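You operate a simulated robot arm through the tools that you are given. There is no shell and no other tool.

Carry out the task below with a simulated two-armed robot. There is one attempt and no reset: what you move stays moved.

Task
Strip the brown block and brush the chips off it.
Fine: open the clamp, bush to the drip tray, bolt to the rack's empty hole, brush back. Set down upright: red block brush. What is to be rubbed or washed off counts as gone when no trace of it is left.

It is judged by the outcome, as a careful person would: the job done as asked, and still so three seconds after it is handed in. It fails if anything else is knocked over, pushed out of place, dropped, spilled or broken.

Robot
Two 7-joint arms with fingered hands on one trunk that stands fixed in place. Base frame: the origin is at the foot of the trunk, x ahead of it, y to its left, z up. Units: mm, rad, N and s.
The left shoulder is at [80, 241, 1342], the right one opposite. With the tool pointing down near the work surface each hand reaches from about 320 to 960 mm from the base axis, measured 20 degrees to its own side. Payload 4.9 kg a hand.
The tool frame of a hand sits at the grasp point between the pads (the TCP): z along the fingers, y along the line on which they close. The tips reach 32 mm beyond it. The gripper opens to 200 mm. The gripper's body begins 89 mm behind the TCP. The gripper is a hand of 4 fingers: y runs from the thumb to the fingers, the wrist lies at [0, 0, -267] in the tool frame, and closing takes about 1.5 s.
Orientation is that of the tool frame in the base frame, as a unit quaternion [w, x, y, z]. With the fingers straight down and closing along the base's y, the tool's x points along the base's -x, its y along +y and its z along -z.

Tools
- The arms move only by the tool apply_moves. It takes "left_rows", "right_rows" or both (then of equal length, played together; a hand with none holds still); each is a list of rows, each a list of 6 numbers: the shift along the tool's x, y, z in mm, then the turn, a rotation vector about the tool's x, y, z in rad. In form: [[dx, dy, dz, wx, wy, wz], ...]. A call has 1 to 20 rows; each row is the pose to reach, as a shift and turn from the pose commanded when the call began, along the tool's axes at that moment. "left_claw" and "right_claw" are, for a hand that has rows, the opening, from 0 (shut) to 1 (fully open), set as the call begins (left out, the last holds). Rows are played at 5 a second. More than 50 mm and 0.15 rad between two rows, or a gripper value outside its range, and nothing of the call is played. A pose out of reach is approached as far as the arm can. The call stops where the force on the tool passes 40 N (or 10 N more than at its start, if that is more) or the arm is blocked; 0.2 s more then pass. The fingers move at their own pace (about 72 mm/s each) and stop on an object; they squeeze with about 21 N. The grip force told is the motor's: it shows also when the fingers shut on nothing. Time passes only in rows, and 0.2 s behind the last, so rows that repeat a pose let the fingers close. It gives the time, the measured TCP pose, the force on the tool (base axes), the opening and the grip force at its end, in the units of the frame above (readings bear some noise), with the torque about the TCP (base axes, N m) and any sound that the robot's microphone picked up.
- Cameras (640 x 400 px; columns grow to the right, rows downward): "scene" is now at [115.3, -0.5, 1506.3]; the picture's right is [-0.00, -1.00, 0.00], its down [-0.67, 0.00, -0.74] and it looks along [0.74, -0.00, -0.67] (base axes); focal length 323 px, centre (320, 200). "left" rides on the left gripper at [-69, -69, -116] in its tool frame; the picture's right is [0.71, -0.71, 0.00], its down [0.54, 0.54, -0.64] and it looks along [0.45, 0.45, 0.77] (tool axes); focal length 226 px, centre (320, 200). "right" rides on the right gripper at [69, -69, -116] in its tool frame; the picture's right is [0.71, 0.71, 0.00], its down [-0.54, 0.54, -0.64] and it looks along [-0.45, 0.45, 0.77] (tool axes); focal length 226 px, centre (320, 200). There is no depth. A picture from a camera that has moved, and an enlarged one, comes with that camera's place and axes in the base frame and with its lens.
- camera(camera): a new picture of that camera. The clock stands still meanwhile.
- lift_body(by): slides the trunk up (or, below 0, down) by that many mm; the arms and the scene camera ride with it, the base frame stays. It gives what a move gives, with no picture.
- preshape(shape, hand): the hand has 4 fingers and takes this shape, open, in about a second: jaw (thumb against the fingers, like two jaws); tri (thumb and two fingers); tip (a fingertip pinch); poke (one finger out to press); point (the index stretched); flat (the hand flat); cup (the hand cupped); fist (a fist). The gripper value then closes the fingers along that shape, each until it touches; the sizes above hold for jaw. It gives what a move gives, with no picture.
- head_to(pan, tilt): turns the head with the scene camera to pan (to the left, within 1.501 rad either way) and tilt (down, from -0.506 to 1.204), counted from straight ahead of the robot. It gives what a move gives.
- inspect(camera, box): a new picture of the part [left, top, right, bottom] of that camera's present view, enlarged. The clock stands still meanwhile.
- job_done(): hands the job in; it is judged then, once.

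Places have to be worked out from the pictures, the camera data and where the tool is seen. Open the grippers and draw the arms clear of the work before you hand the job in, unless the task says otherwise.

The tools are called by a JSON object that holds its "api" and its "payload". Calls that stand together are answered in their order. apply_moves: Moves the arms, as the interface text tells. Its arguments: {"type":"object","properties":{"left_rows":{"type":"array","items":{"type":"array","items":{"type":"number"}}},"left_claw":{"type":"number"},"right_rows":{"type":"array","items":{"type":"array","items":{"type":"number"}}},"right_claw":{"type":"number"}},"required":[]} The other tools are called the same way: lift_body (by) slides the trunk up or down; preshape (shape, hand) gives the hand a shape; head_to (pan, tilt) turns the head that bears the scene camera; camera (camera) takes a picture; inspect (camera, box) takes an enlarged picture of a part of a camera's view; job_done () hands the job in.

At the start:

```text
t: 0.0
left_position: [783.9, 299.3, 1132.5]
left_tcp_rot: [0.0, 0.0, 1.0, 0.0]
left_contact_force: [0.1, 0.2, 0.5]
left_wrist_torque: [0.02, -0.04, -0.01]
left_opening: 199.6
left_gripper_force: 0.1
left_shape: jaw
right_position: [766.3, -296.0, 1102.5]
right_tcp_rot: [0.001, 0.0, 1.0, 0.0]
right_contact_force: [-0.1, -0.5, 0.1]
right_wrist_torque: [0.03, 0.02, 0.02]
right_opening: 199.9
right_gripper_force: 0.1
right_shape: jaw
trunk travel left (down, up): [-250.0, 590.0]
head pan, tilt: [-0.005, 0.735]
```

scene: 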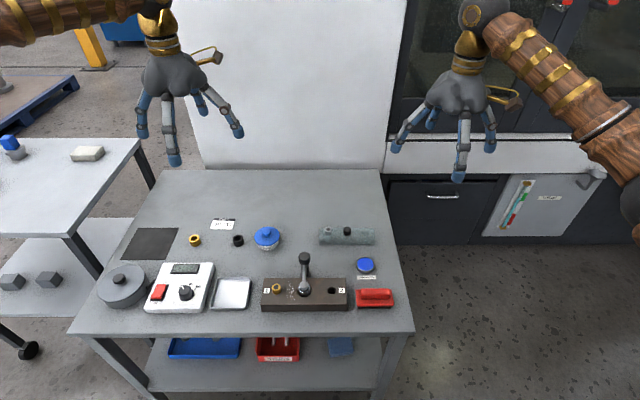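
right: 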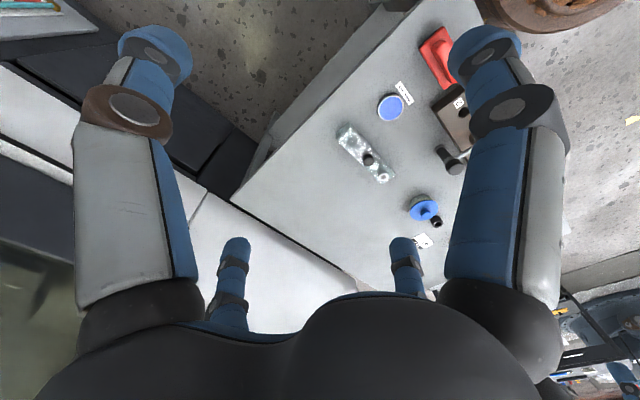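
left: 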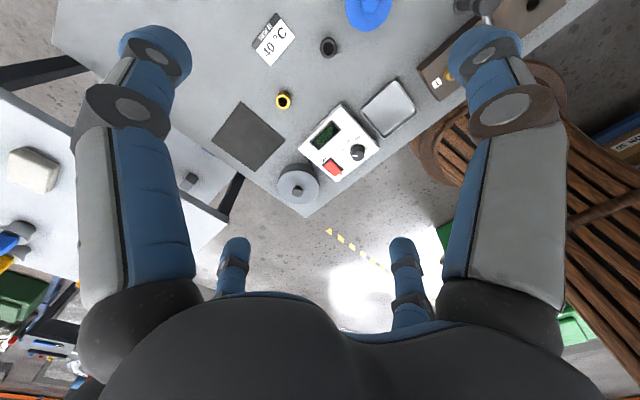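

I'll begin by looking closely at the brown block and its surroundings.

{"api": "inspect", "payload": {"camera": "scene", "box": [240, 240, 400, 340]}}

{"api": "inspect", "payload": {"camera": "scene", "box": [80, 210, 260, 322]}}

{"api": "inspect", "payload": {"camera": "scene", "box": [290, 210, 410, 285]}}

```text
4.00 times, centred on (320, 290) of scene
camera zoom: at [115.3, -0.5, 1506.3], right [0.0, -1.0, 0.0], down [-0.67, 0.0, -0.74], along [0.74, 0.0, -0.67], focal length 1290 px, centre (320, -160)
```

zoom: 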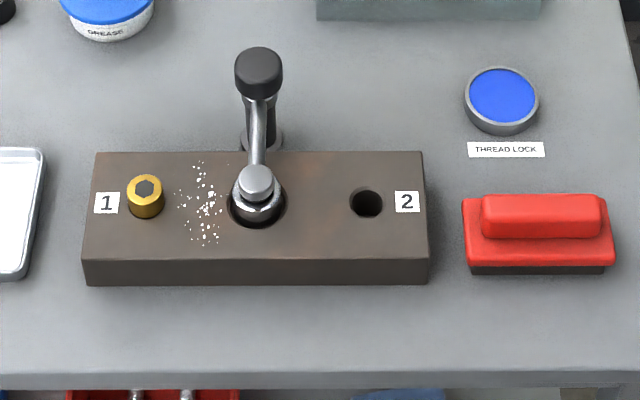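

```text
3.56 times, centred on (170, 266) of scene
camera zoom: at [115.3, -0.5, 1506.3], right [0.0, -1.0, 0.0], down [-0.67, 0.0, -0.74], along [0.74, 0.0, -0.67], focal length 1147 px, centre (853, -35)
```

zoom: 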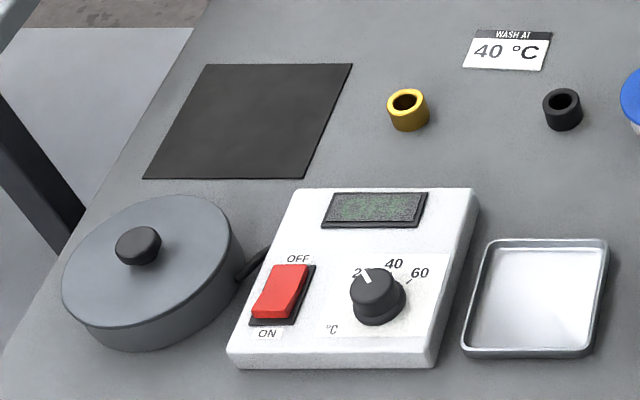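

```text
5.33 times, centred on (350, 248) of scene
camera zoom: at [115.3, -0.5, 1506.3], right [0.0, -1.0, 0.0], down [-0.67, 0.0, -0.74], along [0.74, 0.0, -0.67], focal length 1720 px, centre (160, -53)
```

zoom: 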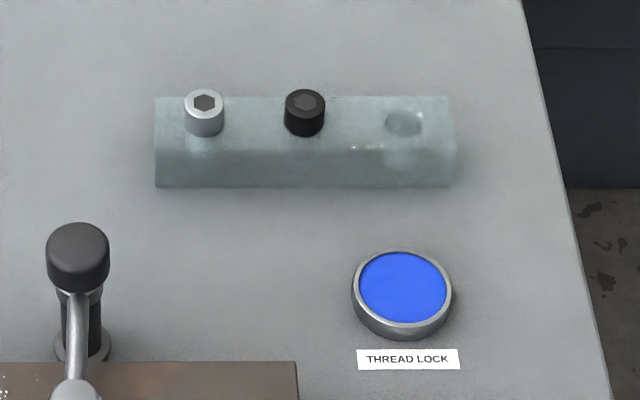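

The bench top seems to be at about z≈690–700, and the block is around x≈600. I'll bring the right hand up high so its camera can look at the clamp and block up close.

{"api": "apply_moves", "payload": {"right_rows": [[32, 21, 22, 0, 0, 0], [64, 42, 44, 0, 0, 0], [96, 63, 66, 0, 0, 0], [128, 84, 88, 0, 0, 0], [160, 105, 110, 0, 0, 0], [192, 126, 132, 0, 0, 0], [224, 147, 154, 0, 0, 0], [256, 168, 176, 0, 0, 0], [286, 186, 200, 0, 0, 0], [286, 186, 200, 0, 0, 0]]}}

{"api": "camera", "payload": {"camera": "right"}}

{"api": "camera", "payload": {"camera": "scene"}}

```text
t: 2.2
left_position: [784.4, 300.4, 1131.9]
left_tcp_rot: [0.0, 0.001, 1.0, -0.001]
left_contact_force: [0.3, 0.5, -0.2]
left_wrist_torque: [0.02, 0.02, 0.01]
left_opening: 200.4
left_gripper_force: 0.1
left_shape: jaw
right_position: [481.2, -106.2, 899.8]
right_tcp_rot: [0.0, 0.0, 1.0, 0.0]
right_contact_force: [-0.1, -0.3, -0.8]
right_wrist_torque: [0.0, 0.0, 0.01]
right_opening: 200.0
right_gripper_force: 0.0
right_shape: jaw
trunk travel left (down, up): [-250.0, 590.0]
head pan, tilt: [-0.005, 0.735]
```

```text
taken
camera right: at [411.7, -177.1, 1015.2], right [-0.71, 0.71, 0.0], down [0.54, 0.54, 0.64], along [0.45, 0.45, -0.77], focal length 226 px, centre (320, 200)
```

right: 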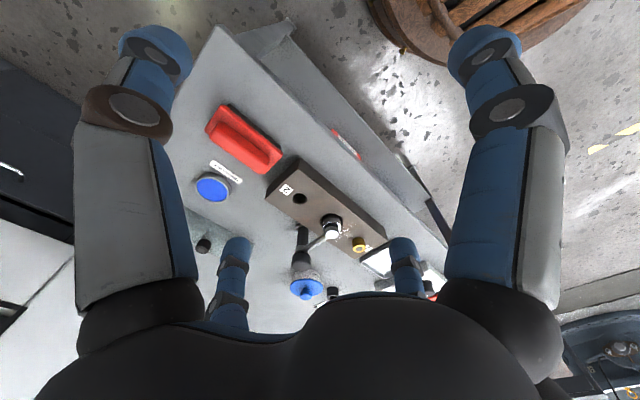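

```text
taken
camera scene: at [115.4, -0.7, 1506.3], right [0.0, -1.0, 0.0], down [-0.67, 0.0, -0.74], along [0.74, 0.0, -0.67], focal length 323 px, centre (320, 200)
```

scene: 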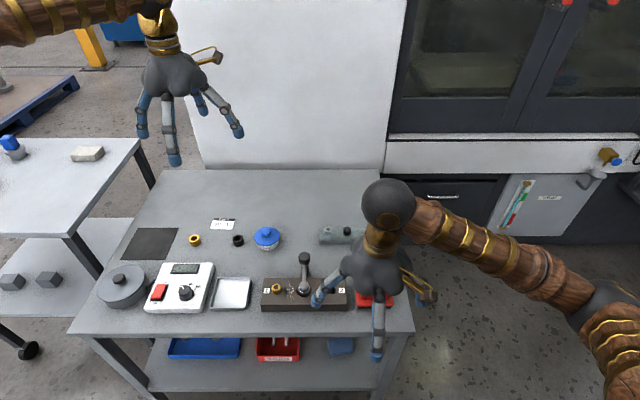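

{"api": "inspect", "payload": {"camera": "right", "box": [200, 90, 440, 300]}}

{"api": "inspect", "payload": {"camera": "right", "box": [270, 170, 400, 300]}}

{"api": "inspect", "payload": {"camera": "scene", "box": [255, 245, 355, 315]}}

```text
1.90 times, centred on (320, 195) of right
camera zoom: at [411.7, -177.1, 1015.2], right [-0.71, 0.71, 0.0], down [0.54, 0.54, 0.64], along [0.45, 0.45, -0.77], focal length 431 px, centre (320, 210)
```

zoom: 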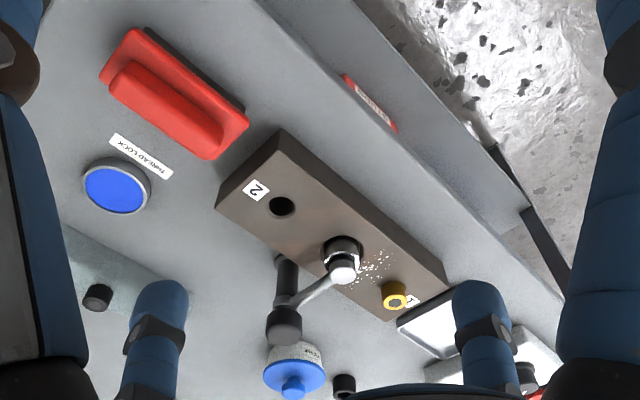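

```text
3.08 times, centred on (335, 235) of right
camera zoom: at [411.7, -177.1, 1015.2], right [-0.71, 0.71, 0.0], down [0.54, 0.54, 0.64], along [0.45, 0.45, -0.77], focal length 696 px, centre (274, 92)
```

zoom: 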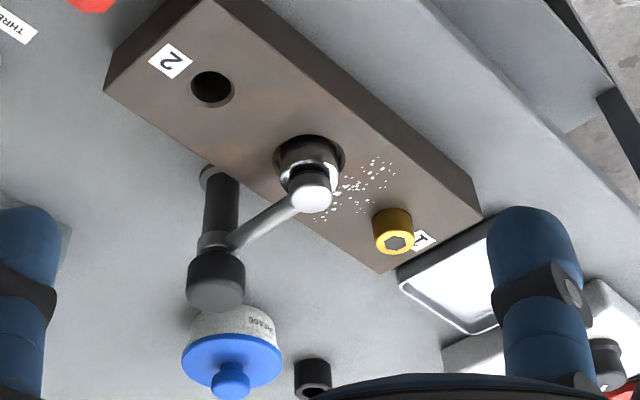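

```text
5.71 times, centred on (305, 280) of scene
camera zoom: at [115.4, -0.7, 1506.3], right [0.0, -1.0, 0.0], down [-0.67, 0.0, -0.74], along [0.74, 0.0, -0.67], focal length 1843 px, centre (406, -257)
```

zoom: 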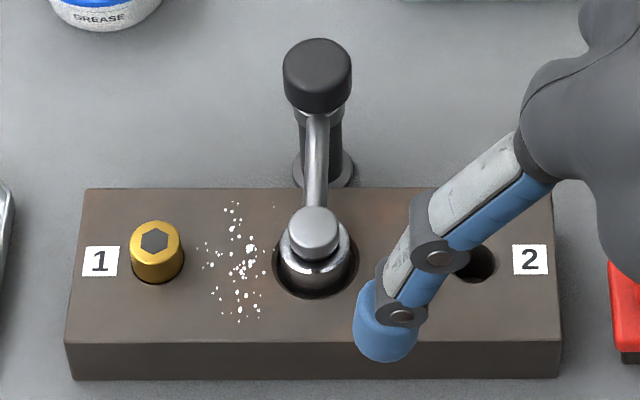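

The clamp looks like a swing arm on a post behind the block: knob near (678, 42, 780), pad near (603, 42, 755), pressing on a chrome bush. The brass socket bolt is in hole 1. I'll partly close the right hand to learn how its fingers look, and square up the head.

{"api": "apply_moves", "payload": {"right_rows": [[0, 0, 0, 0, 0, 0], [0, 0, 0, 0, 0, 0], [0, 0, 0, 0, 0, 0], [0, 0, 0, 0, 0, 0], [0, 0, 0, 0, 0, 0], [0, 0, 0, 0, 0, 0], [0, 0, 0, 0, 0, 0]], "right_claw": 0.2}}

{"api": "head_to", "payload": {"pan": 0.0, "tilt": 0.9}}

{"api": "camera", "payload": {"camera": "right"}}

{"api": "camera", "payload": {"camera": "scene"}}

{"api": "inspect", "payload": {"camera": "scene", "box": [250, 140, 450, 300]}}

```text
t: 3.8
left_position: [783.4, 300.7, 1132.9]
left_tcp_rot: [0.0, 0.0, 1.0, 0.001]
left_contact_force: [-0.4, -1.2, 0.2]
left_wrist_torque: [0.01, 0.01, -0.03]
left_opening: 200.1
left_gripper_force: 0.0
left_shape: jaw
right_position: [481.8, -106.5, 899.1]
right_tcp_rot: [0.0, 0.001, 1.0, -0.001]
right_contact_force: [0.3, 0.1, 0.4]
right_wrist_torque: [0.01, 0.0, -0.04]
right_opening: 40.2
right_gripper_force: 0.0
right_shape: jaw
trunk travel left (down, up): [-250.0, 590.0]
head pan, tilt: [-0.005, 0.735]
```

```text
t: 4.5
left_position: [782.8, 299.8, 1133.5]
left_tcp_rot: [0.0, 0.0, 1.0, -0.001]
left_contact_force: [-0.3, 1.1, 0.0]
left_wrist_torque: [-0.01, -0.02, 0.01]
left_opening: 199.8
left_gripper_force: 0.0
left_shape: jaw
right_position: [481.0, -107.2, 899.2]
right_tcp_rot: [-0.001, 0.0, 1.0, 0.0]
right_contact_force: [-0.1, -1.6, 0.2]
right_wrist_torque: [-0.01, 0.0, -0.03]
right_opening: 40.1
right_gripper_force: 0.1
right_shape: jaw
trunk travel left (down, up): [-250.0, 590.0]
head pan, tilt: [0.0, 0.901]
```

```text
taken
camera right: at [412.0, -177.0, 1015.4], right [-0.71, 0.71, 0.0], down [0.54, 0.54, 0.64], along [0.45, 0.45, -0.77], focal length 226 px, centre (320, 200)
```

right: 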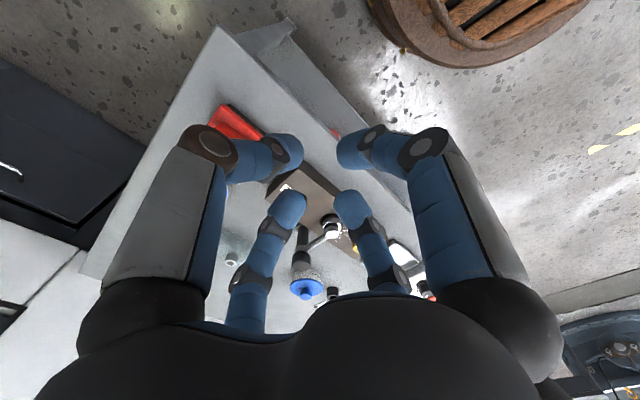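

```text
taken
camera scene: at [107.2, -0.1, 1493.0], right [0.0, -1.0, 0.0], down [-0.78, 0.0, -0.62], along [0.62, 0.0, -0.78], focal length 323 px, centre (320, 200)
```

scene: 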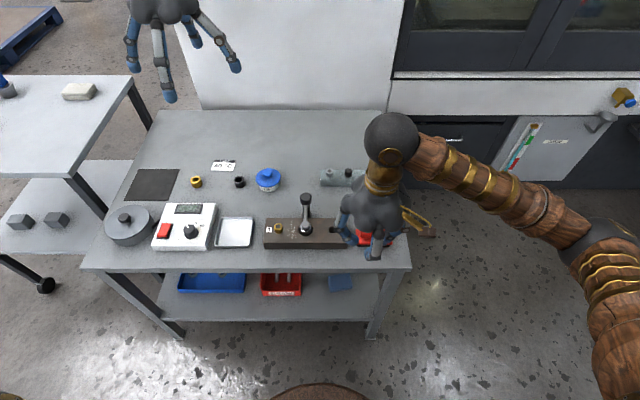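

```text
2.50 times, centred on (350, 220) of scene
camera zoom: at [107.2, -0.1, 1493.0], right [0.0, -1.0, 0.0], down [-0.78, 0.0, -0.62], along [0.62, 0.0, -0.78], focal length 806 px, centre (245, 150)
```

zoom: 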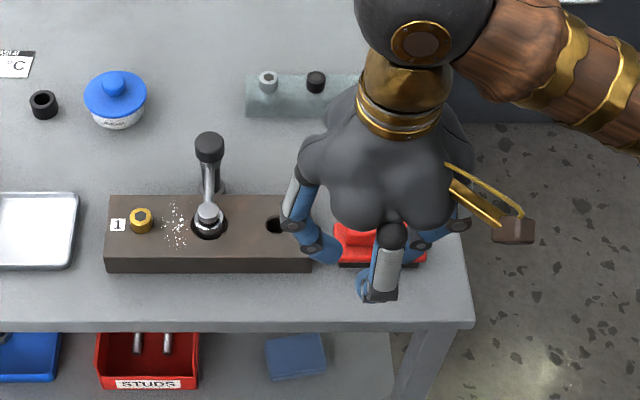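

The hand seems to have four digits spread around the palm. I'll try the other shapes on the left hand, which is in free air, to learn how each one closes.

{"api": "preshape", "payload": {"hand": "left", "shape": "tip"}}

{"api": "camera", "payload": {"camera": "left"}}

{"api": "apply_moves", "payload": {"left_rows": [[0, 0, 0, 0, 0, 0], [0, 0, 0, 0, 0, 0], [0, 0, 0, 0, 0, 0], [0, 0, 0, 0, 0, 0], [0, 0, 0, 0, 0, 0], [0, 0, 0, 0, 0, 0], [0, 0, 0, 0, 0, 0], [0, 0, 0, 0, 0, 0]], "left_claw": 0.15}}

{"api": "camera", "payload": {"camera": "left"}}

{"api": "inspect", "payload": {"camera": "scene", "box": [100, 0, 260, 110]}}

{"api": "preshape", "payload": {"hand": "left", "shape": "tri"}}

{"api": "camera", "payload": {"camera": "left"}}

{"api": "apply_moves", "payload": {"left_rows": [[0, 0, 0, 0, 0, 0], [0, 0, 0, 0, 0, 0], [0, 0, 0, 0, 0, 0], [0, 0, 0, 0, 0, 0], [0, 0, 0, 0, 0, 0], [0, 0, 0, 0, 0, 0], [0, 0, 0, 0, 0, 0], [0, 0, 0, 0, 0, 0]], "left_claw": 0.15}}

{"api": "camera", "payload": {"camera": "left"}}

{"api": "inspect", "payload": {"camera": "scene", "box": [100, 0, 260, 110]}}

```text
t: 5.4
left_position: [782.8, 300.7, 1131.2]
left_tcp_rot: [0.0, 0.0, 1.0, 0.0]
left_contact_force: [-0.1, 0.2, -1.3]
left_wrist_torque: [-0.02, 0.01, -0.02]
left_opening: 200.0
left_gripper_force: 0.1
left_shape: tip
right_position: [481.2, -108.7, 900.2]
right_tcp_rot: [0.001, 0.0, 1.0, 0.001]
right_contact_force: [-0.3, -0.1, 0.1]
right_wrist_torque: [0.0, 0.04, 0.0]
right_opening: 40.3
right_gripper_force: 0.1
right_shape: jaw
trunk travel left (down, up): [-250.0, 590.0]
head pan, tilt: [0.0, 0.901]
```

```text
taken
camera left: at [851.5, 230.9, 1248.3], right [-0.71, -0.71, 0.0], down [-0.54, 0.54, 0.64], along [-0.45, 0.45, -0.77], focal length 226 px, centre (320, 200)
```

left: 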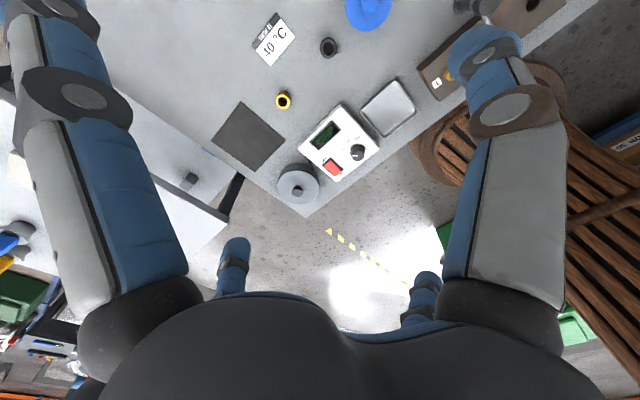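

```text
t: 7.2
left_position: [783.9, 299.7, 1134.1]
left_tcp_rot: [0.0, 0.0, 1.0, -0.001]
left_contact_force: [0.5, 0.7, -0.6]
left_wrist_torque: [-0.02, 0.0, -0.02]
left_opening: 30.3
left_gripper_force: 0.1
left_shape: tip
right_position: [481.3, -105.2, 899.4]
right_tcp_rot: [0.0, 0.001, 1.0, 0.0]
right_contact_force: [-0.4, 0.4, 0.1]
right_wrist_torque: [0.0, 0.01, -0.04]
right_opening: 40.2
right_gripper_force: 0.1
right_shape: jaw
trunk travel left (down, up): [-250.0, 590.0]
head pan, tilt: [0.0, 0.901]
```

```text
taken
camera left: at [851.5, 230.9, 1248.3], right [-0.71, -0.71, 0.0], down [-0.54, 0.54, 0.64], along [-0.45, 0.45, -0.77], focal length 226 px, centre (320, 200)
```

left: 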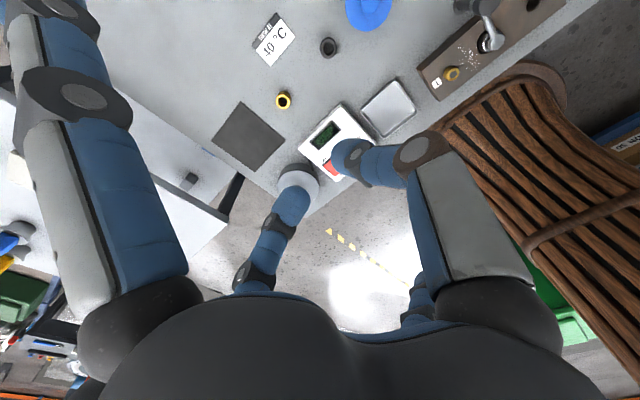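

```text
3.64 times, centred on (180, 55) of scene
camera zoom: at [107.1, -0.1, 1493.0], right [0.0, -1.0, 0.0], down [-0.78, 0.0, -0.62], along [0.62, 0.0, -0.78], focal length 1173 px, centre (829, 727)
```

zoom: 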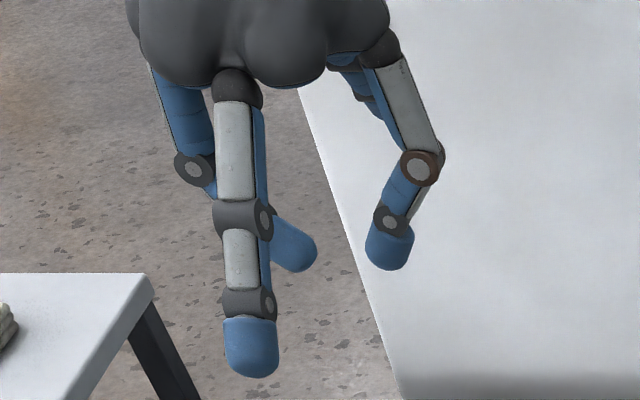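

```text
t: 8.1
left_position: [783.8, 299.7, 1133.4]
left_tcp_rot: [0.0, 0.0, 1.0, 0.0]
left_contact_force: [0.2, -0.6, -0.5]
left_wrist_torque: [0.04, -0.02, 0.01]
left_opening: 199.8
left_gripper_force: 0.0
left_shape: tri
right_position: [481.0, -107.9, 899.4]
right_tcp_rot: [0.001, 0.0, 1.0, 0.0]
right_contact_force: [0.0, -0.4, -0.2]
right_wrist_torque: [0.03, 0.0, 0.01]
right_opening: 40.4
right_gripper_force: 0.0
right_shape: jaw
trunk travel left (down, up): [-250.0, 590.0]
head pan, tilt: [0.0, 0.901]
```

```text
taken
camera left: at [851.5, 230.9, 1248.3], right [-0.71, -0.71, 0.0], down [-0.54, 0.54, 0.64], along [-0.45, 0.45, -0.77], focal length 226 px, centre (320, 200)
```

left: 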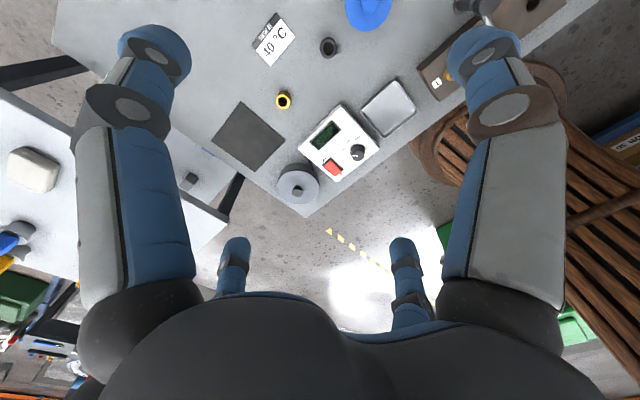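

```text
t: 9.9
left_position: [783.4, 300.0, 1133.6]
left_tcp_rot: [0.0, 0.0, 1.0, -0.001]
left_contact_force: [-0.5, 0.3, -0.4]
left_wrist_torque: [-0.01, -0.01, 0.0]
left_opening: 30.4
left_gripper_force: 0.1
left_shape: tri
right_position: [482.1, -106.0, 900.6]
right_tcp_rot: [0.0, 0.0, 1.0, 0.0]
right_contact_force: [-0.8, -1.1, -0.1]
right_wrist_torque: [0.0, -0.04, -0.02]
right_opening: 40.3
right_gripper_force: 0.1
right_shape: jaw
trunk travel left (down, up): [-250.0, 590.0]
head pan, tilt: [0.0, 0.901]
```

```text
taken
camera left: at [851.5, 230.9, 1248.3], right [-0.71, -0.71, 0.0], down [-0.54, 0.54, 0.64], along [-0.45, 0.45, -0.77], focal length 226 px, centre (320, 200)
```

left: 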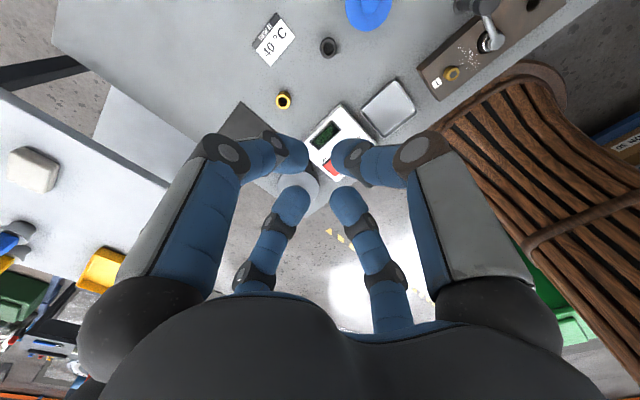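

```text
3.64 times, centred on (180, 55) of scene
camera zoom: at [107.1, -0.1, 1493.0], right [0.0, -1.0, 0.0], down [-0.78, 0.0, -0.62], along [0.62, 0.0, -0.78], focal length 1173 px, centre (829, 727)
```

zoom: 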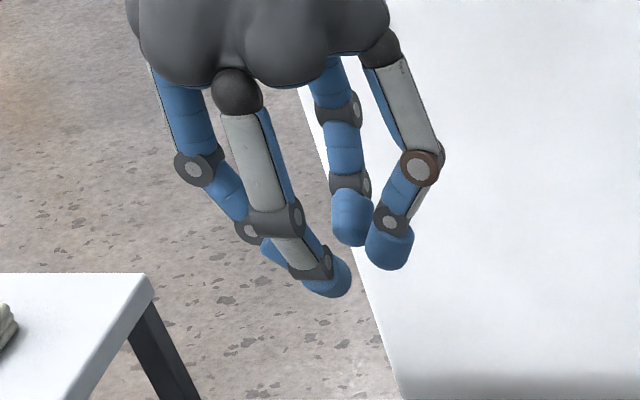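

Jaw closes all four digits radially, which suits cylinders. Before touching the clamp I'll make a fist with the right hand so its camera is clear, tilt it up, and look at the clamp from a low angle.

{"api": "preshape", "payload": {"hand": "left", "shape": "jaw"}}

{"api": "preshape", "payload": {"hand": "right", "shape": "fist"}}

{"api": "apply_moves", "payload": {"right_rows": [[0, 0, 0, 0.085, 0.085, 0], [-10, 10, 0, 0.17, 0.17, 0], [-40, 20, 20, 0.255, 0.255, 0], [-70, 40, 50, 0.337, 0.337, 0], [-98, 56, 80, 0.337, 0.337, 0], [-98, 56, 80, 0.337, 0.337, 0]]}}

{"api": "camera", "payload": {"camera": "right"}}

```text
t: 10.8
left_position: [782.9, 299.6, 1133.3]
left_tcp_rot: [0.0, 0.0, 1.0, 0.0]
left_contact_force: [-0.4, -0.2, 0.1]
left_wrist_torque: [-0.01, 0.0, 0.02]
left_opening: 199.8
left_gripper_force: 0.0
left_shape: jaw
right_position: [481.0, -107.6, 898.8]
right_tcp_rot: [0.0, 0.0, 1.0, 0.0]
right_contact_force: [-0.5, -1.1, 0.4]
right_wrist_torque: [0.02, 0.02, 0.01]
right_opening: 40.1
right_gripper_force: 0.2
right_shape: jaw
trunk travel left (down, up): [-250.0, 590.0]
head pan, tilt: [0.0, 0.901]
```

```text
t: 11.7
left_position: [783.6, 300.2, 1131.9]
left_tcp_rot: [0.0, -0.001, 1.0, 0.0]
left_contact_force: [0.2, -0.2, 0.3]
left_wrist_torque: [-0.02, 0.03, -0.01]
left_opening: 200.0
left_gripper_force: 0.0
left_shape: jaw
right_position: [482.0, -107.2, 898.8]
right_tcp_rot: [-0.001, 0.0, 1.0, 0.0]
right_contact_force: [-0.2, -0.2, 1.4]
right_wrist_torque: [0.04, 0.01, 0.01]
right_opening: 0.0
right_gripper_force: 0.0
right_shape: fist
trunk travel left (down, up): [-250.0, 590.0]
head pan, tilt: [0.0, 0.901]
```

```text
t: 13.1
left_position: [782.5, 298.7, 1133.6]
left_tcp_rot: [0.0, 0.001, 1.0, 0.0]
left_contact_force: [-0.2, -0.8, 0.2]
left_wrist_torque: [0.06, -0.02, -0.03]
left_opening: 199.7
left_gripper_force: 0.0
left_shape: jaw
right_position: [579.2, -53.3, 819.9]
right_tcp_rot: [-0.167, 0.0, 0.972, -0.168]
right_contact_force: [-0.7, 0.0, 0.5]
right_wrist_torque: [0.01, 0.0, -0.02]
right_opening: 0.0
right_gripper_force: 0.1
right_shape: fist
trunk travel left (down, up): [-250.0, 590.0]
head pan, tilt: [0.0, 0.901]
```

```text
taken
camera right: at [554.9, -78.1, 968.0], right [-0.71, 0.71, 0.0], down [0.69, 0.69, 0.22], along [0.16, 0.16, -0.98], focal length 226 px, centre (320, 200)
```

right: 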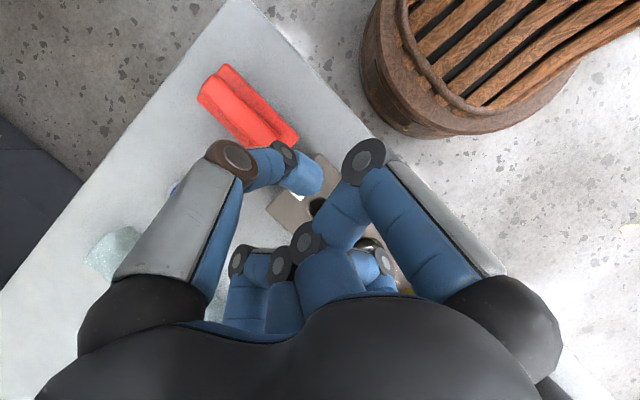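

The camera is mounted upside-down relative to what I assumed, so the tilt went the wrong way. I'll back the hand off, tilt it the other way, then open it to clear the view.

{"api": "apply_moves", "payload": {"right_rows": [[10, -10, -20, -0.09, -0.09, 0], [20, -20, -20, -0.18, -0.18, 0], [30, -30, -15, -0.27, -0.27, 0], [40, -40, -10, -0.36, -0.36, 0], [50, -50, 0, -0.45, -0.45, 0], [60, -60, 5, -0.54, -0.54, 0], [62, -60, 10, -0.62, -0.62, 0], [62, -60, 11, -0.673, -0.673, 0], [62, -60, 11, -0.673, -0.673, 0]]}}

{"api": "preshape", "payload": {"hand": "right", "shape": "jaw"}}

{"api": "camera", "payload": {"camera": "right"}}

```text
t: 15.1
left_position: [784.1, 300.1, 1133.3]
left_tcp_rot: [-0.001, 0.0, 1.0, 0.0]
left_contact_force: [0.1, 0.1, 0.7]
left_wrist_torque: [-0.01, 0.01, 0.02]
left_opening: 199.9
left_gripper_force: 0.1
left_shape: jaw
right_position: [520.6, -110.9, 850.0]
right_tcp_rot: [0.168, 0.0, 0.972, 0.166]
right_contact_force: [0.0, 1.1, 0.7]
right_wrist_torque: [0.02, -0.02, -0.02]
right_opening: 0.1
right_gripper_force: 0.0
right_shape: fist
trunk travel left (down, up): [-250.0, 590.0]
head pan, tilt: [0.0, 0.901]
```

```text
t: 16.0
left_position: [782.5, 299.2, 1132.6]
left_tcp_rot: [0.0, 0.0, 1.0, 0.0]
left_contact_force: [0.2, -0.3, 0.3]
left_wrist_torque: [0.01, -0.01, -0.02]
left_opening: 199.7
left_gripper_force: 0.2
left_shape: jaw
right_position: [520.3, -112.0, 850.9]
right_tcp_rot: [0.166, 0.0, 0.972, 0.166]
right_contact_force: [-0.2, -0.2, -0.2]
right_wrist_torque: [-0.01, -0.01, 0.0]
right_opening: 200.0
right_gripper_force: 0.1
right_shape: jaw
trunk travel left (down, up): [-250.0, 590.0]
head pan, tilt: [0.0, 0.901]
```

```text
taken
camera right: at [421.0, -210.5, 909.6], right [-0.71, 0.71, 0.0], down [0.27, 0.27, 0.92], along [0.65, 0.65, -0.39], focal length 226 px, centre (320, 200)
```

right: 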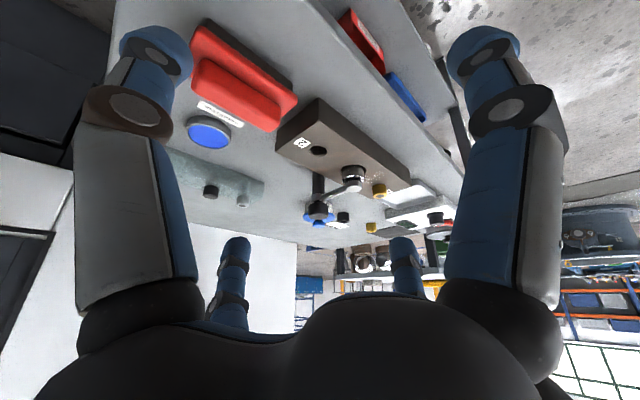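

{"api": "inspect", "payload": {"camera": "right", "box": [270, 90, 440, 260]}}

{"api": "inspect", "payload": {"camera": "right", "box": [290, 140, 390, 230]}}

{"api": "inspect", "payload": {"camera": "right", "box": [160, 10, 320, 230]}}

```text
2.35 times, centred on (355, 175) of right
camera zoom: at [421.0, -210.5, 909.6], right [-0.71, 0.71, 0.0], down [0.27, 0.27, 0.92], along [0.65, 0.65, -0.39], focal length 532 px, centre (238, 259)
```

zoom: 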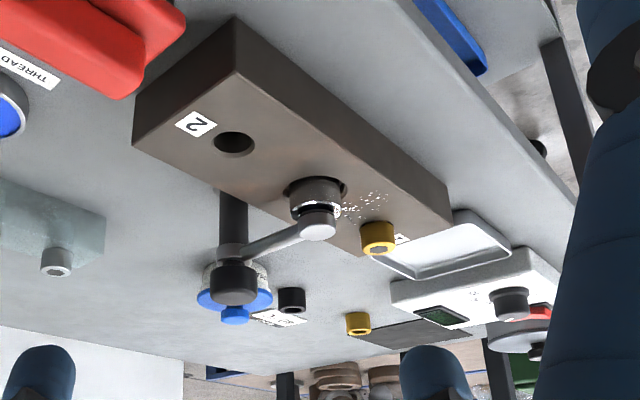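

```text
4.44 times, centred on (340, 185) of right
camera zoom: at [421.0, -210.5, 909.6], right [-0.71, 0.71, 0.0], down [0.27, 0.27, 0.92], along [0.65, 0.65, -0.39], focal length 1005 px, centre (231, 267)
```

zoom: 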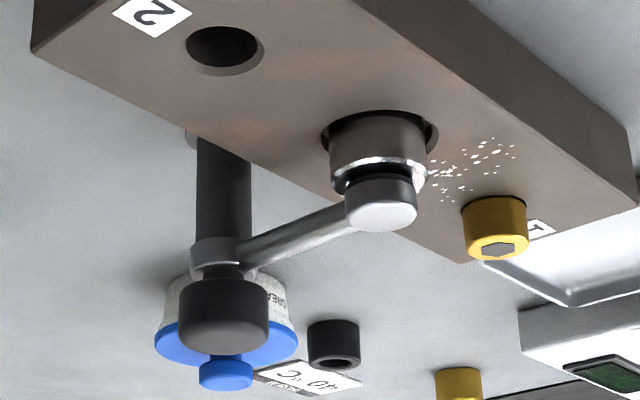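

```text
1.82 times, centred on (240, 120) of right
camera zoom: at [421.0, -210.5, 909.6], right [-0.71, 0.71, 0.0], down [0.27, 0.27, 0.92], along [0.65, 0.65, -0.39], focal length 411 px, centre (466, 346)
```

zoom: 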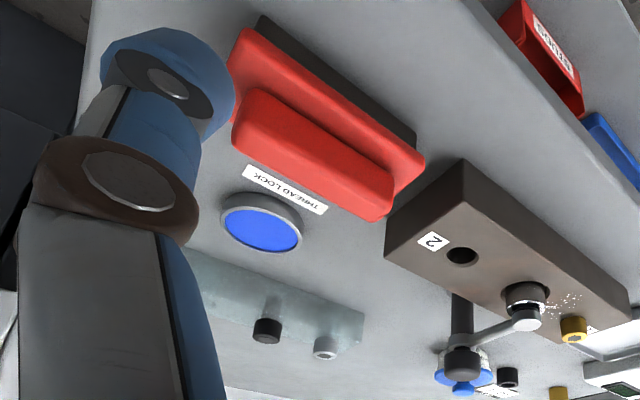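

This view confirms a swing clamp: dark post, arm with collar, and a knob on top at about (678, 41.5), with its top at z≈786. Its pad sits on the raised chrome bush. I'll bring the right hand upright with a 45° yaw, straight above the knob.

{"api": "apply_moves", "payload": {"right_rows": [[-24, 17, -5, 0.085, 0.085, 0], [-48, 34, -10, 0.17, 0.17, 0], [-72, 50, -15, 0.255, 0.255, 0], [-95, 66, -19, 0.337, 0.337, 0], [-95, 66, -19, 0.337, 0.337, 0]]}}

{"api": "apply_moves", "payload": {"right_rows": [[-13, 17, 4, 0, 0, 0.13], [-26, 34, 8, 0, 0, 0.26], [-39, 51, 12, 0, 0, 0.39], [-52, 68, 16, 0, 0, 0.52], [-65, 85, 20, 0, 0, 0.65], [-78, 101, 30, 0, 0, 0.785], [-78, 101, 40, 0, 0, 0.785], [-78, 101, 40, 0, 0, 0.785]], "right_claw": 0.4}}

{"api": "camera", "payload": {"camera": "right"}}

{"api": "inspect", "payload": {"camera": "scene", "box": [230, 100, 390, 260]}}

```text
t: 17.2
left_position: [782.8, 299.6, 1133.4]
left_tcp_rot: [0.0, 0.0, 1.0, 0.001]
left_contact_force: [0.9, -1.1, -0.1]
left_wrist_torque: [-0.01, -0.02, 0.02]
left_opening: 199.8
left_gripper_force: 0.0
left_shape: jaw
right_position: [599.1, -62.1, 920.5]
right_tcp_rot: [-0.001, 0.0, 1.0, 0.0]
right_contact_force: [-0.1, 0.8, -0.5]
right_wrist_torque: [0.03, -0.01, -0.01]
right_opening: 199.9
right_gripper_force: 0.0
right_shape: jaw
trunk travel left (down, up): [-250.0, 590.0]
head pan, tilt: [0.0, 0.901]
```

```text
t: 19.0
left_position: [783.6, 300.2, 1132.8]
left_tcp_rot: [-0.001, 0.0, 1.0, -0.001]
left_contact_force: [-0.9, -1.0, 0.7]
left_wrist_torque: [-0.01, -0.03, 0.0]
left_opening: 199.7
left_gripper_force: 0.1
left_shape: jaw
right_position: [676.1, 40.9, 880.3]
right_tcp_rot: [-0.001, 0.383, 0.924, -0.001]
right_contact_force: [-0.5, 0.7, 0.4]
right_wrist_torque: [-0.01, -0.03, 0.01]
right_opening: 80.4
right_gripper_force: 0.1
right_shape: jaw
trunk travel left (down, up): [-250.0, 590.0]
head pan, tilt: [0.0, 0.901]
```

```text
taken
camera right: at [579.6, 40.1, 996.9], right [0.0, 1.0, 0.0], down [0.77, 0.0, 0.64], along [0.64, 0.0, -0.77], focal length 226 px, centre (320, 200)
```

right: 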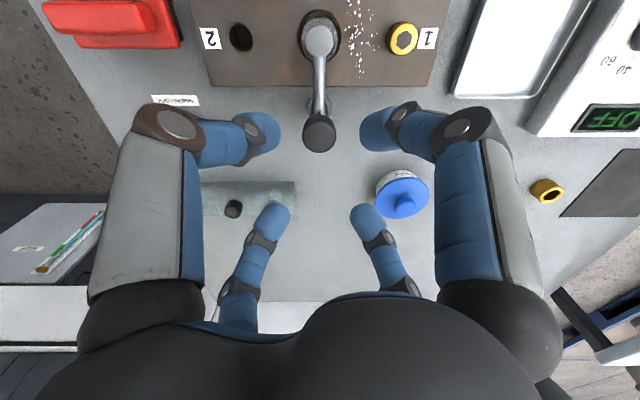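

```text
2.50 times, centred on (310, 180) of scene
camera zoom: at [107.1, 0.2, 1493.0], right [0.0, -1.0, 0.0], down [-0.78, 0.0, -0.62], along [0.62, 0.0, -0.78], focal length 806 px, centre (345, 250)
```

zoom: 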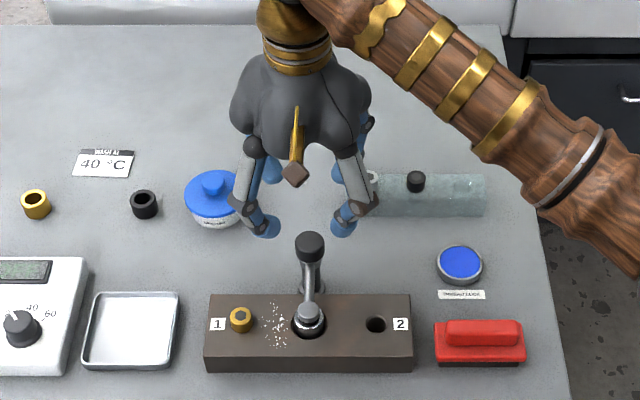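

The knob is centred between the fingers (y≈40), so I'll descend around it and close.

{"api": "apply_moves", "payload": {"right_rows": [[0, 0, 30, 0, 0, 0], [0, 0, 60, 0, 0, 0], [0, 0, 78, 0, 0, 0], [0, 0, 90, 0, 0, 0], [0, 0, 90, 0, 0, 0]], "right_claw": 0.4}}

{"api": "camera", "payload": {"camera": "right"}}

{"api": "inspect", "payload": {"camera": "scene", "box": [260, 140, 360, 260]}}

```text
t: 20.2
left_position: [783.1, 298.5, 1132.4]
left_tcp_rot: [0.001, -0.001, 1.0, 0.0]
left_contact_force: [0.0, 0.0, -0.3]
left_wrist_torque: [0.01, 0.02, 0.04]
left_opening: 200.0
left_gripper_force: 0.0
left_shape: jaw
right_position: [677.1, 41.3, 789.6]
right_tcp_rot: [0.0, 0.383, 0.924, 0.0]
right_contact_force: [0.5, 0.9, 0.9]
right_wrist_torque: [-0.01, -0.01, 0.0]
right_opening: 80.7
right_gripper_force: 0.1
right_shape: jaw
trunk travel left (down, up): [-250.0, 590.0]
head pan, tilt: [0.0, 0.901]
```

```text
taken
camera right: at [580.3, 40.5, 905.0], right [0.0, 1.0, 0.0], down [0.77, 0.0, 0.64], along [0.64, 0.0, -0.77], focal length 226 px, centre (320, 200)
```

right: 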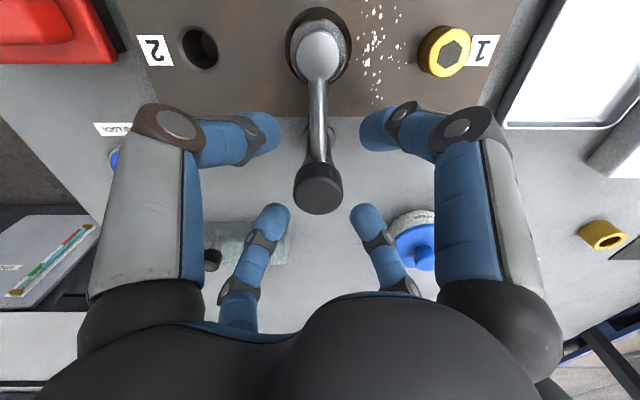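

```text
3.33 times, centred on (310, 200) of scene
camera zoom: at [107.1, 0.0, 1493.0], right [0.0, -1.0, 0.0], down [-0.78, 0.0, -0.62], along [0.62, 0.0, -0.78], focal length 1075 px, centre (353, 200)
```

zoom: 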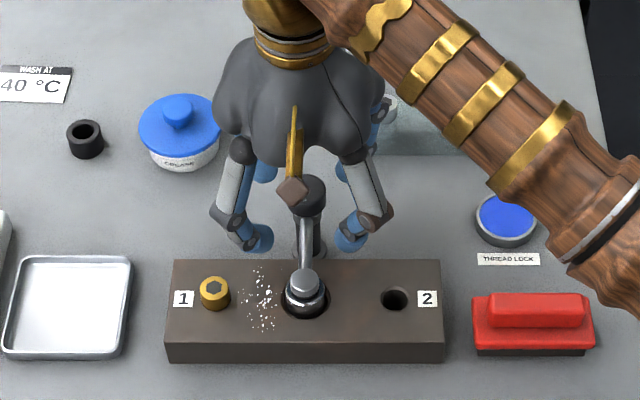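

The knob lies between the finger ends, so I'm closing on it.

{"api": "apply_moves", "payload": {"right_rows": [[0, 0, 0, 0, 0, 0], [0, 0, 0, 0, 0, 0], [0, 0, 0, 0, 0, 0], [0, 0, 0, 0, 0, 0], [0, 0, 0, 0, 0, 0]], "right_claw": 0.0}}

{"api": "camera", "payload": {"camera": "right"}}

```text
t: 21.4
left_position: [784.2, 300.8, 1131.6]
left_tcp_rot: [-0.001, 0.0, 1.0, 0.0]
left_contact_force: [0.1, -0.8, 0.8]
left_wrist_torque: [0.01, -0.01, -0.02]
left_opening: 199.8
left_gripper_force: 0.0
left_shape: jaw
right_position: [678.2, 41.1, 788.2]
right_tcp_rot: [-0.001, 0.383, 0.924, -0.001]
right_contact_force: [-0.7, -1.4, -12.5]
right_wrist_torque: [0.0, -0.01, 0.0]
right_opening: 28.6
right_gripper_force: 21.2
right_shape: jaw
trunk travel left (down, up): [-250.0, 590.0]
head pan, tilt: [0.0, 0.901]
```

```text
taken
camera right: at [580.8, 40.5, 903.9], right [0.0, 1.0, 0.0], down [0.77, 0.0, 0.64], along [0.64, 0.0, -0.77], focal length 226 px, centre (320, 200)
```

right: 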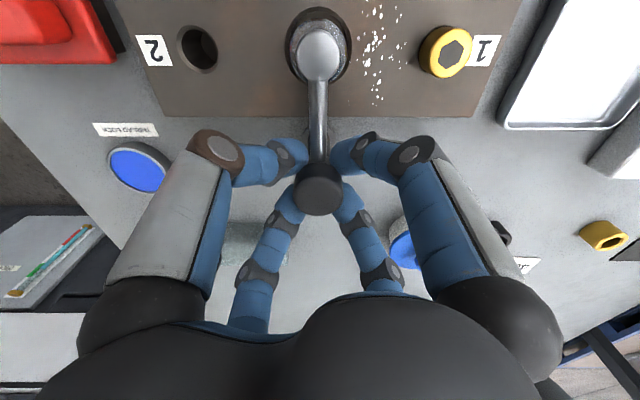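

The knob is gripped (28.6 mm, 21 N). I'll try a small counter-clockwise twist and watch the torque and the arm.

{"api": "apply_moves", "payload": {"right_rows": [[0, 0, 0, 0, 0, -0.1], [0, 0, 0, 0, 0, -0.2], [0, 0, 0, 0, 0, -0.3], [0, 0, 0, 0, 0, -0.3]]}}

{"api": "camera", "payload": {"camera": "right"}}

{"api": "inspect", "payload": {"camera": "scene", "box": [260, 140, 360, 260]}}

```text
t: 22.4
left_position: [784.1, 300.2, 1131.4]
left_tcp_rot: [-0.001, -0.001, 1.0, 0.0]
left_contact_force: [-0.9, 0.3, -0.4]
left_wrist_torque: [-0.01, -0.01, -0.04]
left_opening: 200.1
left_gripper_force: 0.1
left_shape: jaw
right_position: [678.0, 42.4, 787.4]
right_tcp_rot: [-0.001, 0.239, 0.971, -0.001]
right_contact_force: [-4.8, 3.5, -19.8]
right_wrist_torque: [0.08, 0.06, -0.05]
right_opening: 28.5
right_gripper_force: 21.1
right_shape: jaw
trunk travel left (down, up): [-250.0, 590.0]
head pan, tilt: [0.0, 0.901]
```

```text
taken
camera right: at [585.0, 12.0, 904.3], right [-0.3, 0.95, 0.0], down [0.73, 0.23, 0.64], along [0.61, 0.19, -0.77], focal length 226 px, centre (320, 200)
```

right: 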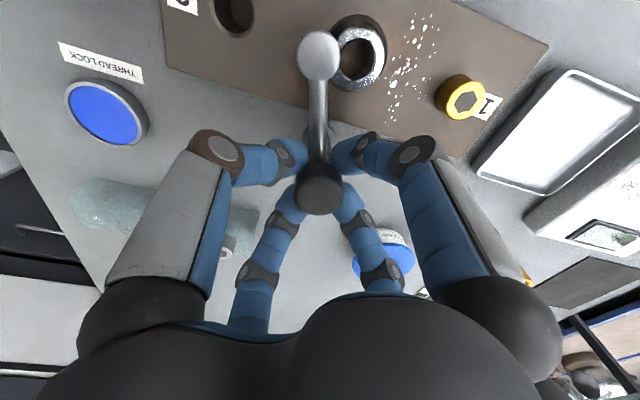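

```text
3.33 times, centred on (310, 200) of scene
camera zoom: at [108.8, 0.6, 1492.8], right [0.0, -1.0, 0.0], down [-0.78, 0.0, -0.62], along [0.62, 0.0, -0.78], focal length 1075 px, centre (353, 200)
```

zoom: 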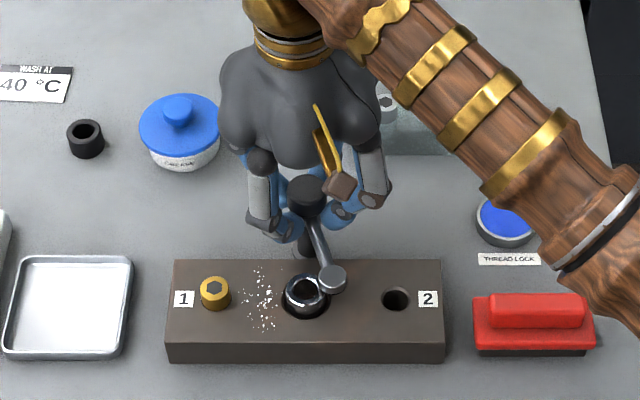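

The arm swings freely with the knob counter-clockwise. I'll carry on until it's about 90° round, behind the block.

{"api": "apply_moves", "payload": {"right_rows": [[0, 0, 0, 0, 0, -0.12], [0, 0, 0, 0, 0, -0.24], [0, 0, 0, 0, 0, -0.36], [0, 0, 0, 0, 0, -0.48], [0, 0, 0, 0, 0, -0.6], [0, 0, 0, 0, 0, -0.72], [0, 0, 0, 0, 0, -0.84], [0, 0, 0, 0, 0, -0.96], [0, 0, 0, 0, 0, -1.08], [0, 0, 0, 0, 0, -1.2], [0, 0, 0, 0, 0, -1.3], [0, 0, 0, 0, 0, -1.3]]}}

{"api": "camera", "payload": {"camera": "right"}}

{"api": "inspect", "payload": {"camera": "scene", "box": [260, 140, 360, 260]}}

```text
t: 25.0
left_position: [783.8, 300.4, 1132.7]
left_tcp_rot: [0.0, 0.0, 1.0, 0.0]
left_contact_force: [0.8, 0.5, 0.3]
left_wrist_torque: [-0.01, 0.01, 0.01]
left_opening: 200.0
left_gripper_force: 0.0
left_shape: jaw
right_position: [678.7, 41.2, 789.7]
right_tcp_rot: [-0.001, -0.397, 0.918, 0.0]
right_contact_force: [-22.2, 4.9, -25.6]
right_wrist_torque: [0.09, 0.47, -0.16]
right_opening: 27.2
right_gripper_force: 21.2
right_shape: jaw
trunk travel left (down, up): [-250.0, 590.0]
head pan, tilt: [0.0, 0.901]
```

```text
taken
camera right: at [680.7, -56.6, 904.9], right [-1.0, -0.03, 0.0], down [-0.02, 0.77, 0.64], along [-0.02, 0.64, -0.77], focal length 226 px, centre (320, 200)
```

right: 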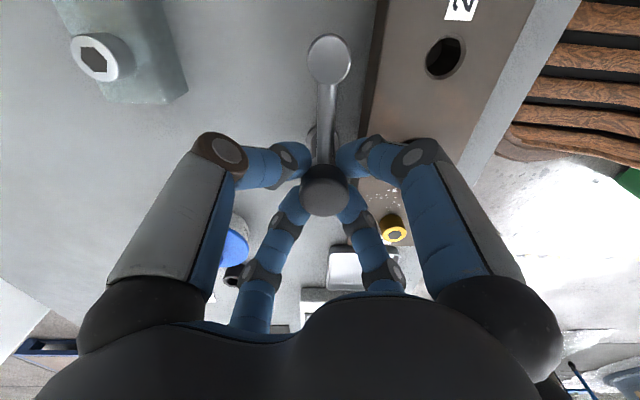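

```text
3.33 times, centred on (310, 200) of scene
camera zoom: at [107.6, 0.8, 1492.9], right [0.0, -1.0, 0.0], down [-0.78, 0.0, -0.62], along [0.62, 0.0, -0.78], focal length 1075 px, centre (353, 200)
```

zoom: 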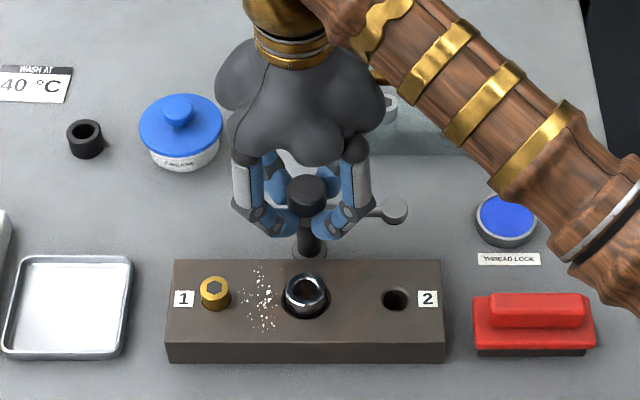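

The arm now points along −y, well clear of the bush. I'll turn it a bit further for margin, then release and lift off.

{"api": "apply_moves", "payload": {"right_rows": [[0, 0, 0, 0, 0, -0.1], [0, 0, 0, 0, 0, -0.2], [0, 0, 0, 0, 0, -0.3], [0, 0, 0, 0, 0, -0.3]]}}

{"api": "apply_moves", "payload": {"right_rows": [[0, 0, 0, 0, 0, 0], [0, 0, 0, 0, 0, 0], [0, 0, 0, 0, 0, 0], [0, 0, 0, 0, 0, 0], [0, 0, -30, 0, 0, 0], [0, 0, -70, 0, 0, 0], [0, 0, -110, 0, 0, 0], [0, 0, -140, 0, 0, 0]], "right_claw": 0.4}}

{"api": "inspect", "payload": {"camera": "scene", "box": [240, 130, 400, 260]}}

{"api": "camera", "payload": {"camera": "right"}}

```text
t: 26.0
left_position: [783.3, 301.2, 1132.3]
left_tcp_rot: [-0.001, 0.001, 1.0, 0.0]
left_contact_force: [0.0, -0.3, -1.1]
left_wrist_torque: [0.01, 0.01, -0.05]
left_opening: 199.7
left_gripper_force: 0.1
left_shape: jaw
right_position: [677.9, 42.0, 788.6]
right_tcp_rot: [-0.002, -0.529, 0.849, 0.0]
right_contact_force: [-16.8, 5.7, -25.3]
right_wrist_torque: [0.01, 0.23, -0.31]
right_opening: 27.3
right_gripper_force: 21.0
right_shape: jaw
trunk travel left (down, up): [-250.0, 590.0]
head pan, tilt: [0.0, 0.901]
```

```text
t: 27.8
left_position: [782.0, 300.4, 1133.2]
left_tcp_rot: [0.0, 0.0, 1.0, 0.001]
left_contact_force: [0.8, 1.1, -0.3]
left_wrist_torque: [-0.02, 0.0, -0.03]
left_opening: 199.8
left_gripper_force: 0.1
left_shape: jaw
right_position: [677.0, 42.7, 928.0]
right_tcp_rot: [0.0, -0.529, 0.848, 0.0]
right_contact_force: [0.3, -0.6, -0.6]
right_wrist_torque: [0.01, 0.0, -0.02]
right_opening: 79.5
right_gripper_force: 0.1
right_shape: jaw
trunk travel left (down, up): [-250.0, 590.0]
head pan, tilt: [0.0, 0.901]
```

```text
3.08 times, centred on (320, 195) of scene
camera zoom: at [106.8, 0.3, 1492.9], right [0.0, -1.0, 0.0], down [-0.78, 0.0, -0.62], along [0.62, 0.0, -0.78], focal length 992 px, centre (320, 215)
```

zoom: 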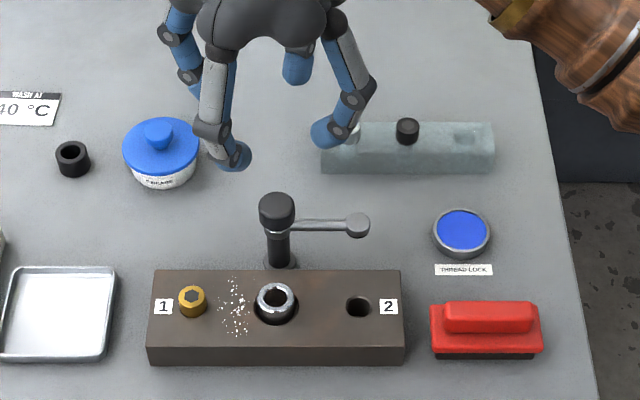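

```text
taken
camera right: at [709.4, -49.4, 1045.0], right [-0.95, -0.32, 0.0], down [-0.25, 0.73, 0.64], along [-0.21, 0.61, -0.77], focal length 226 px, centre (320, 200)
```

right: 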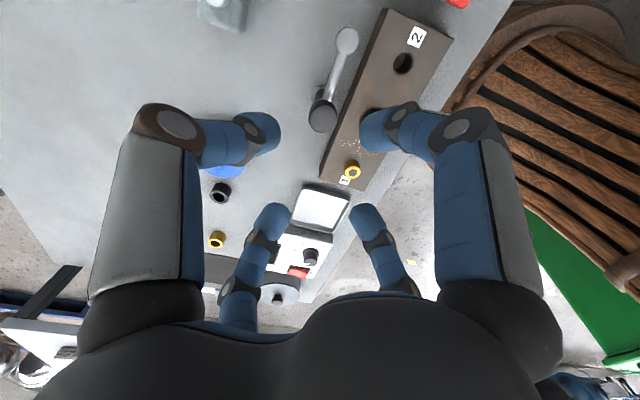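

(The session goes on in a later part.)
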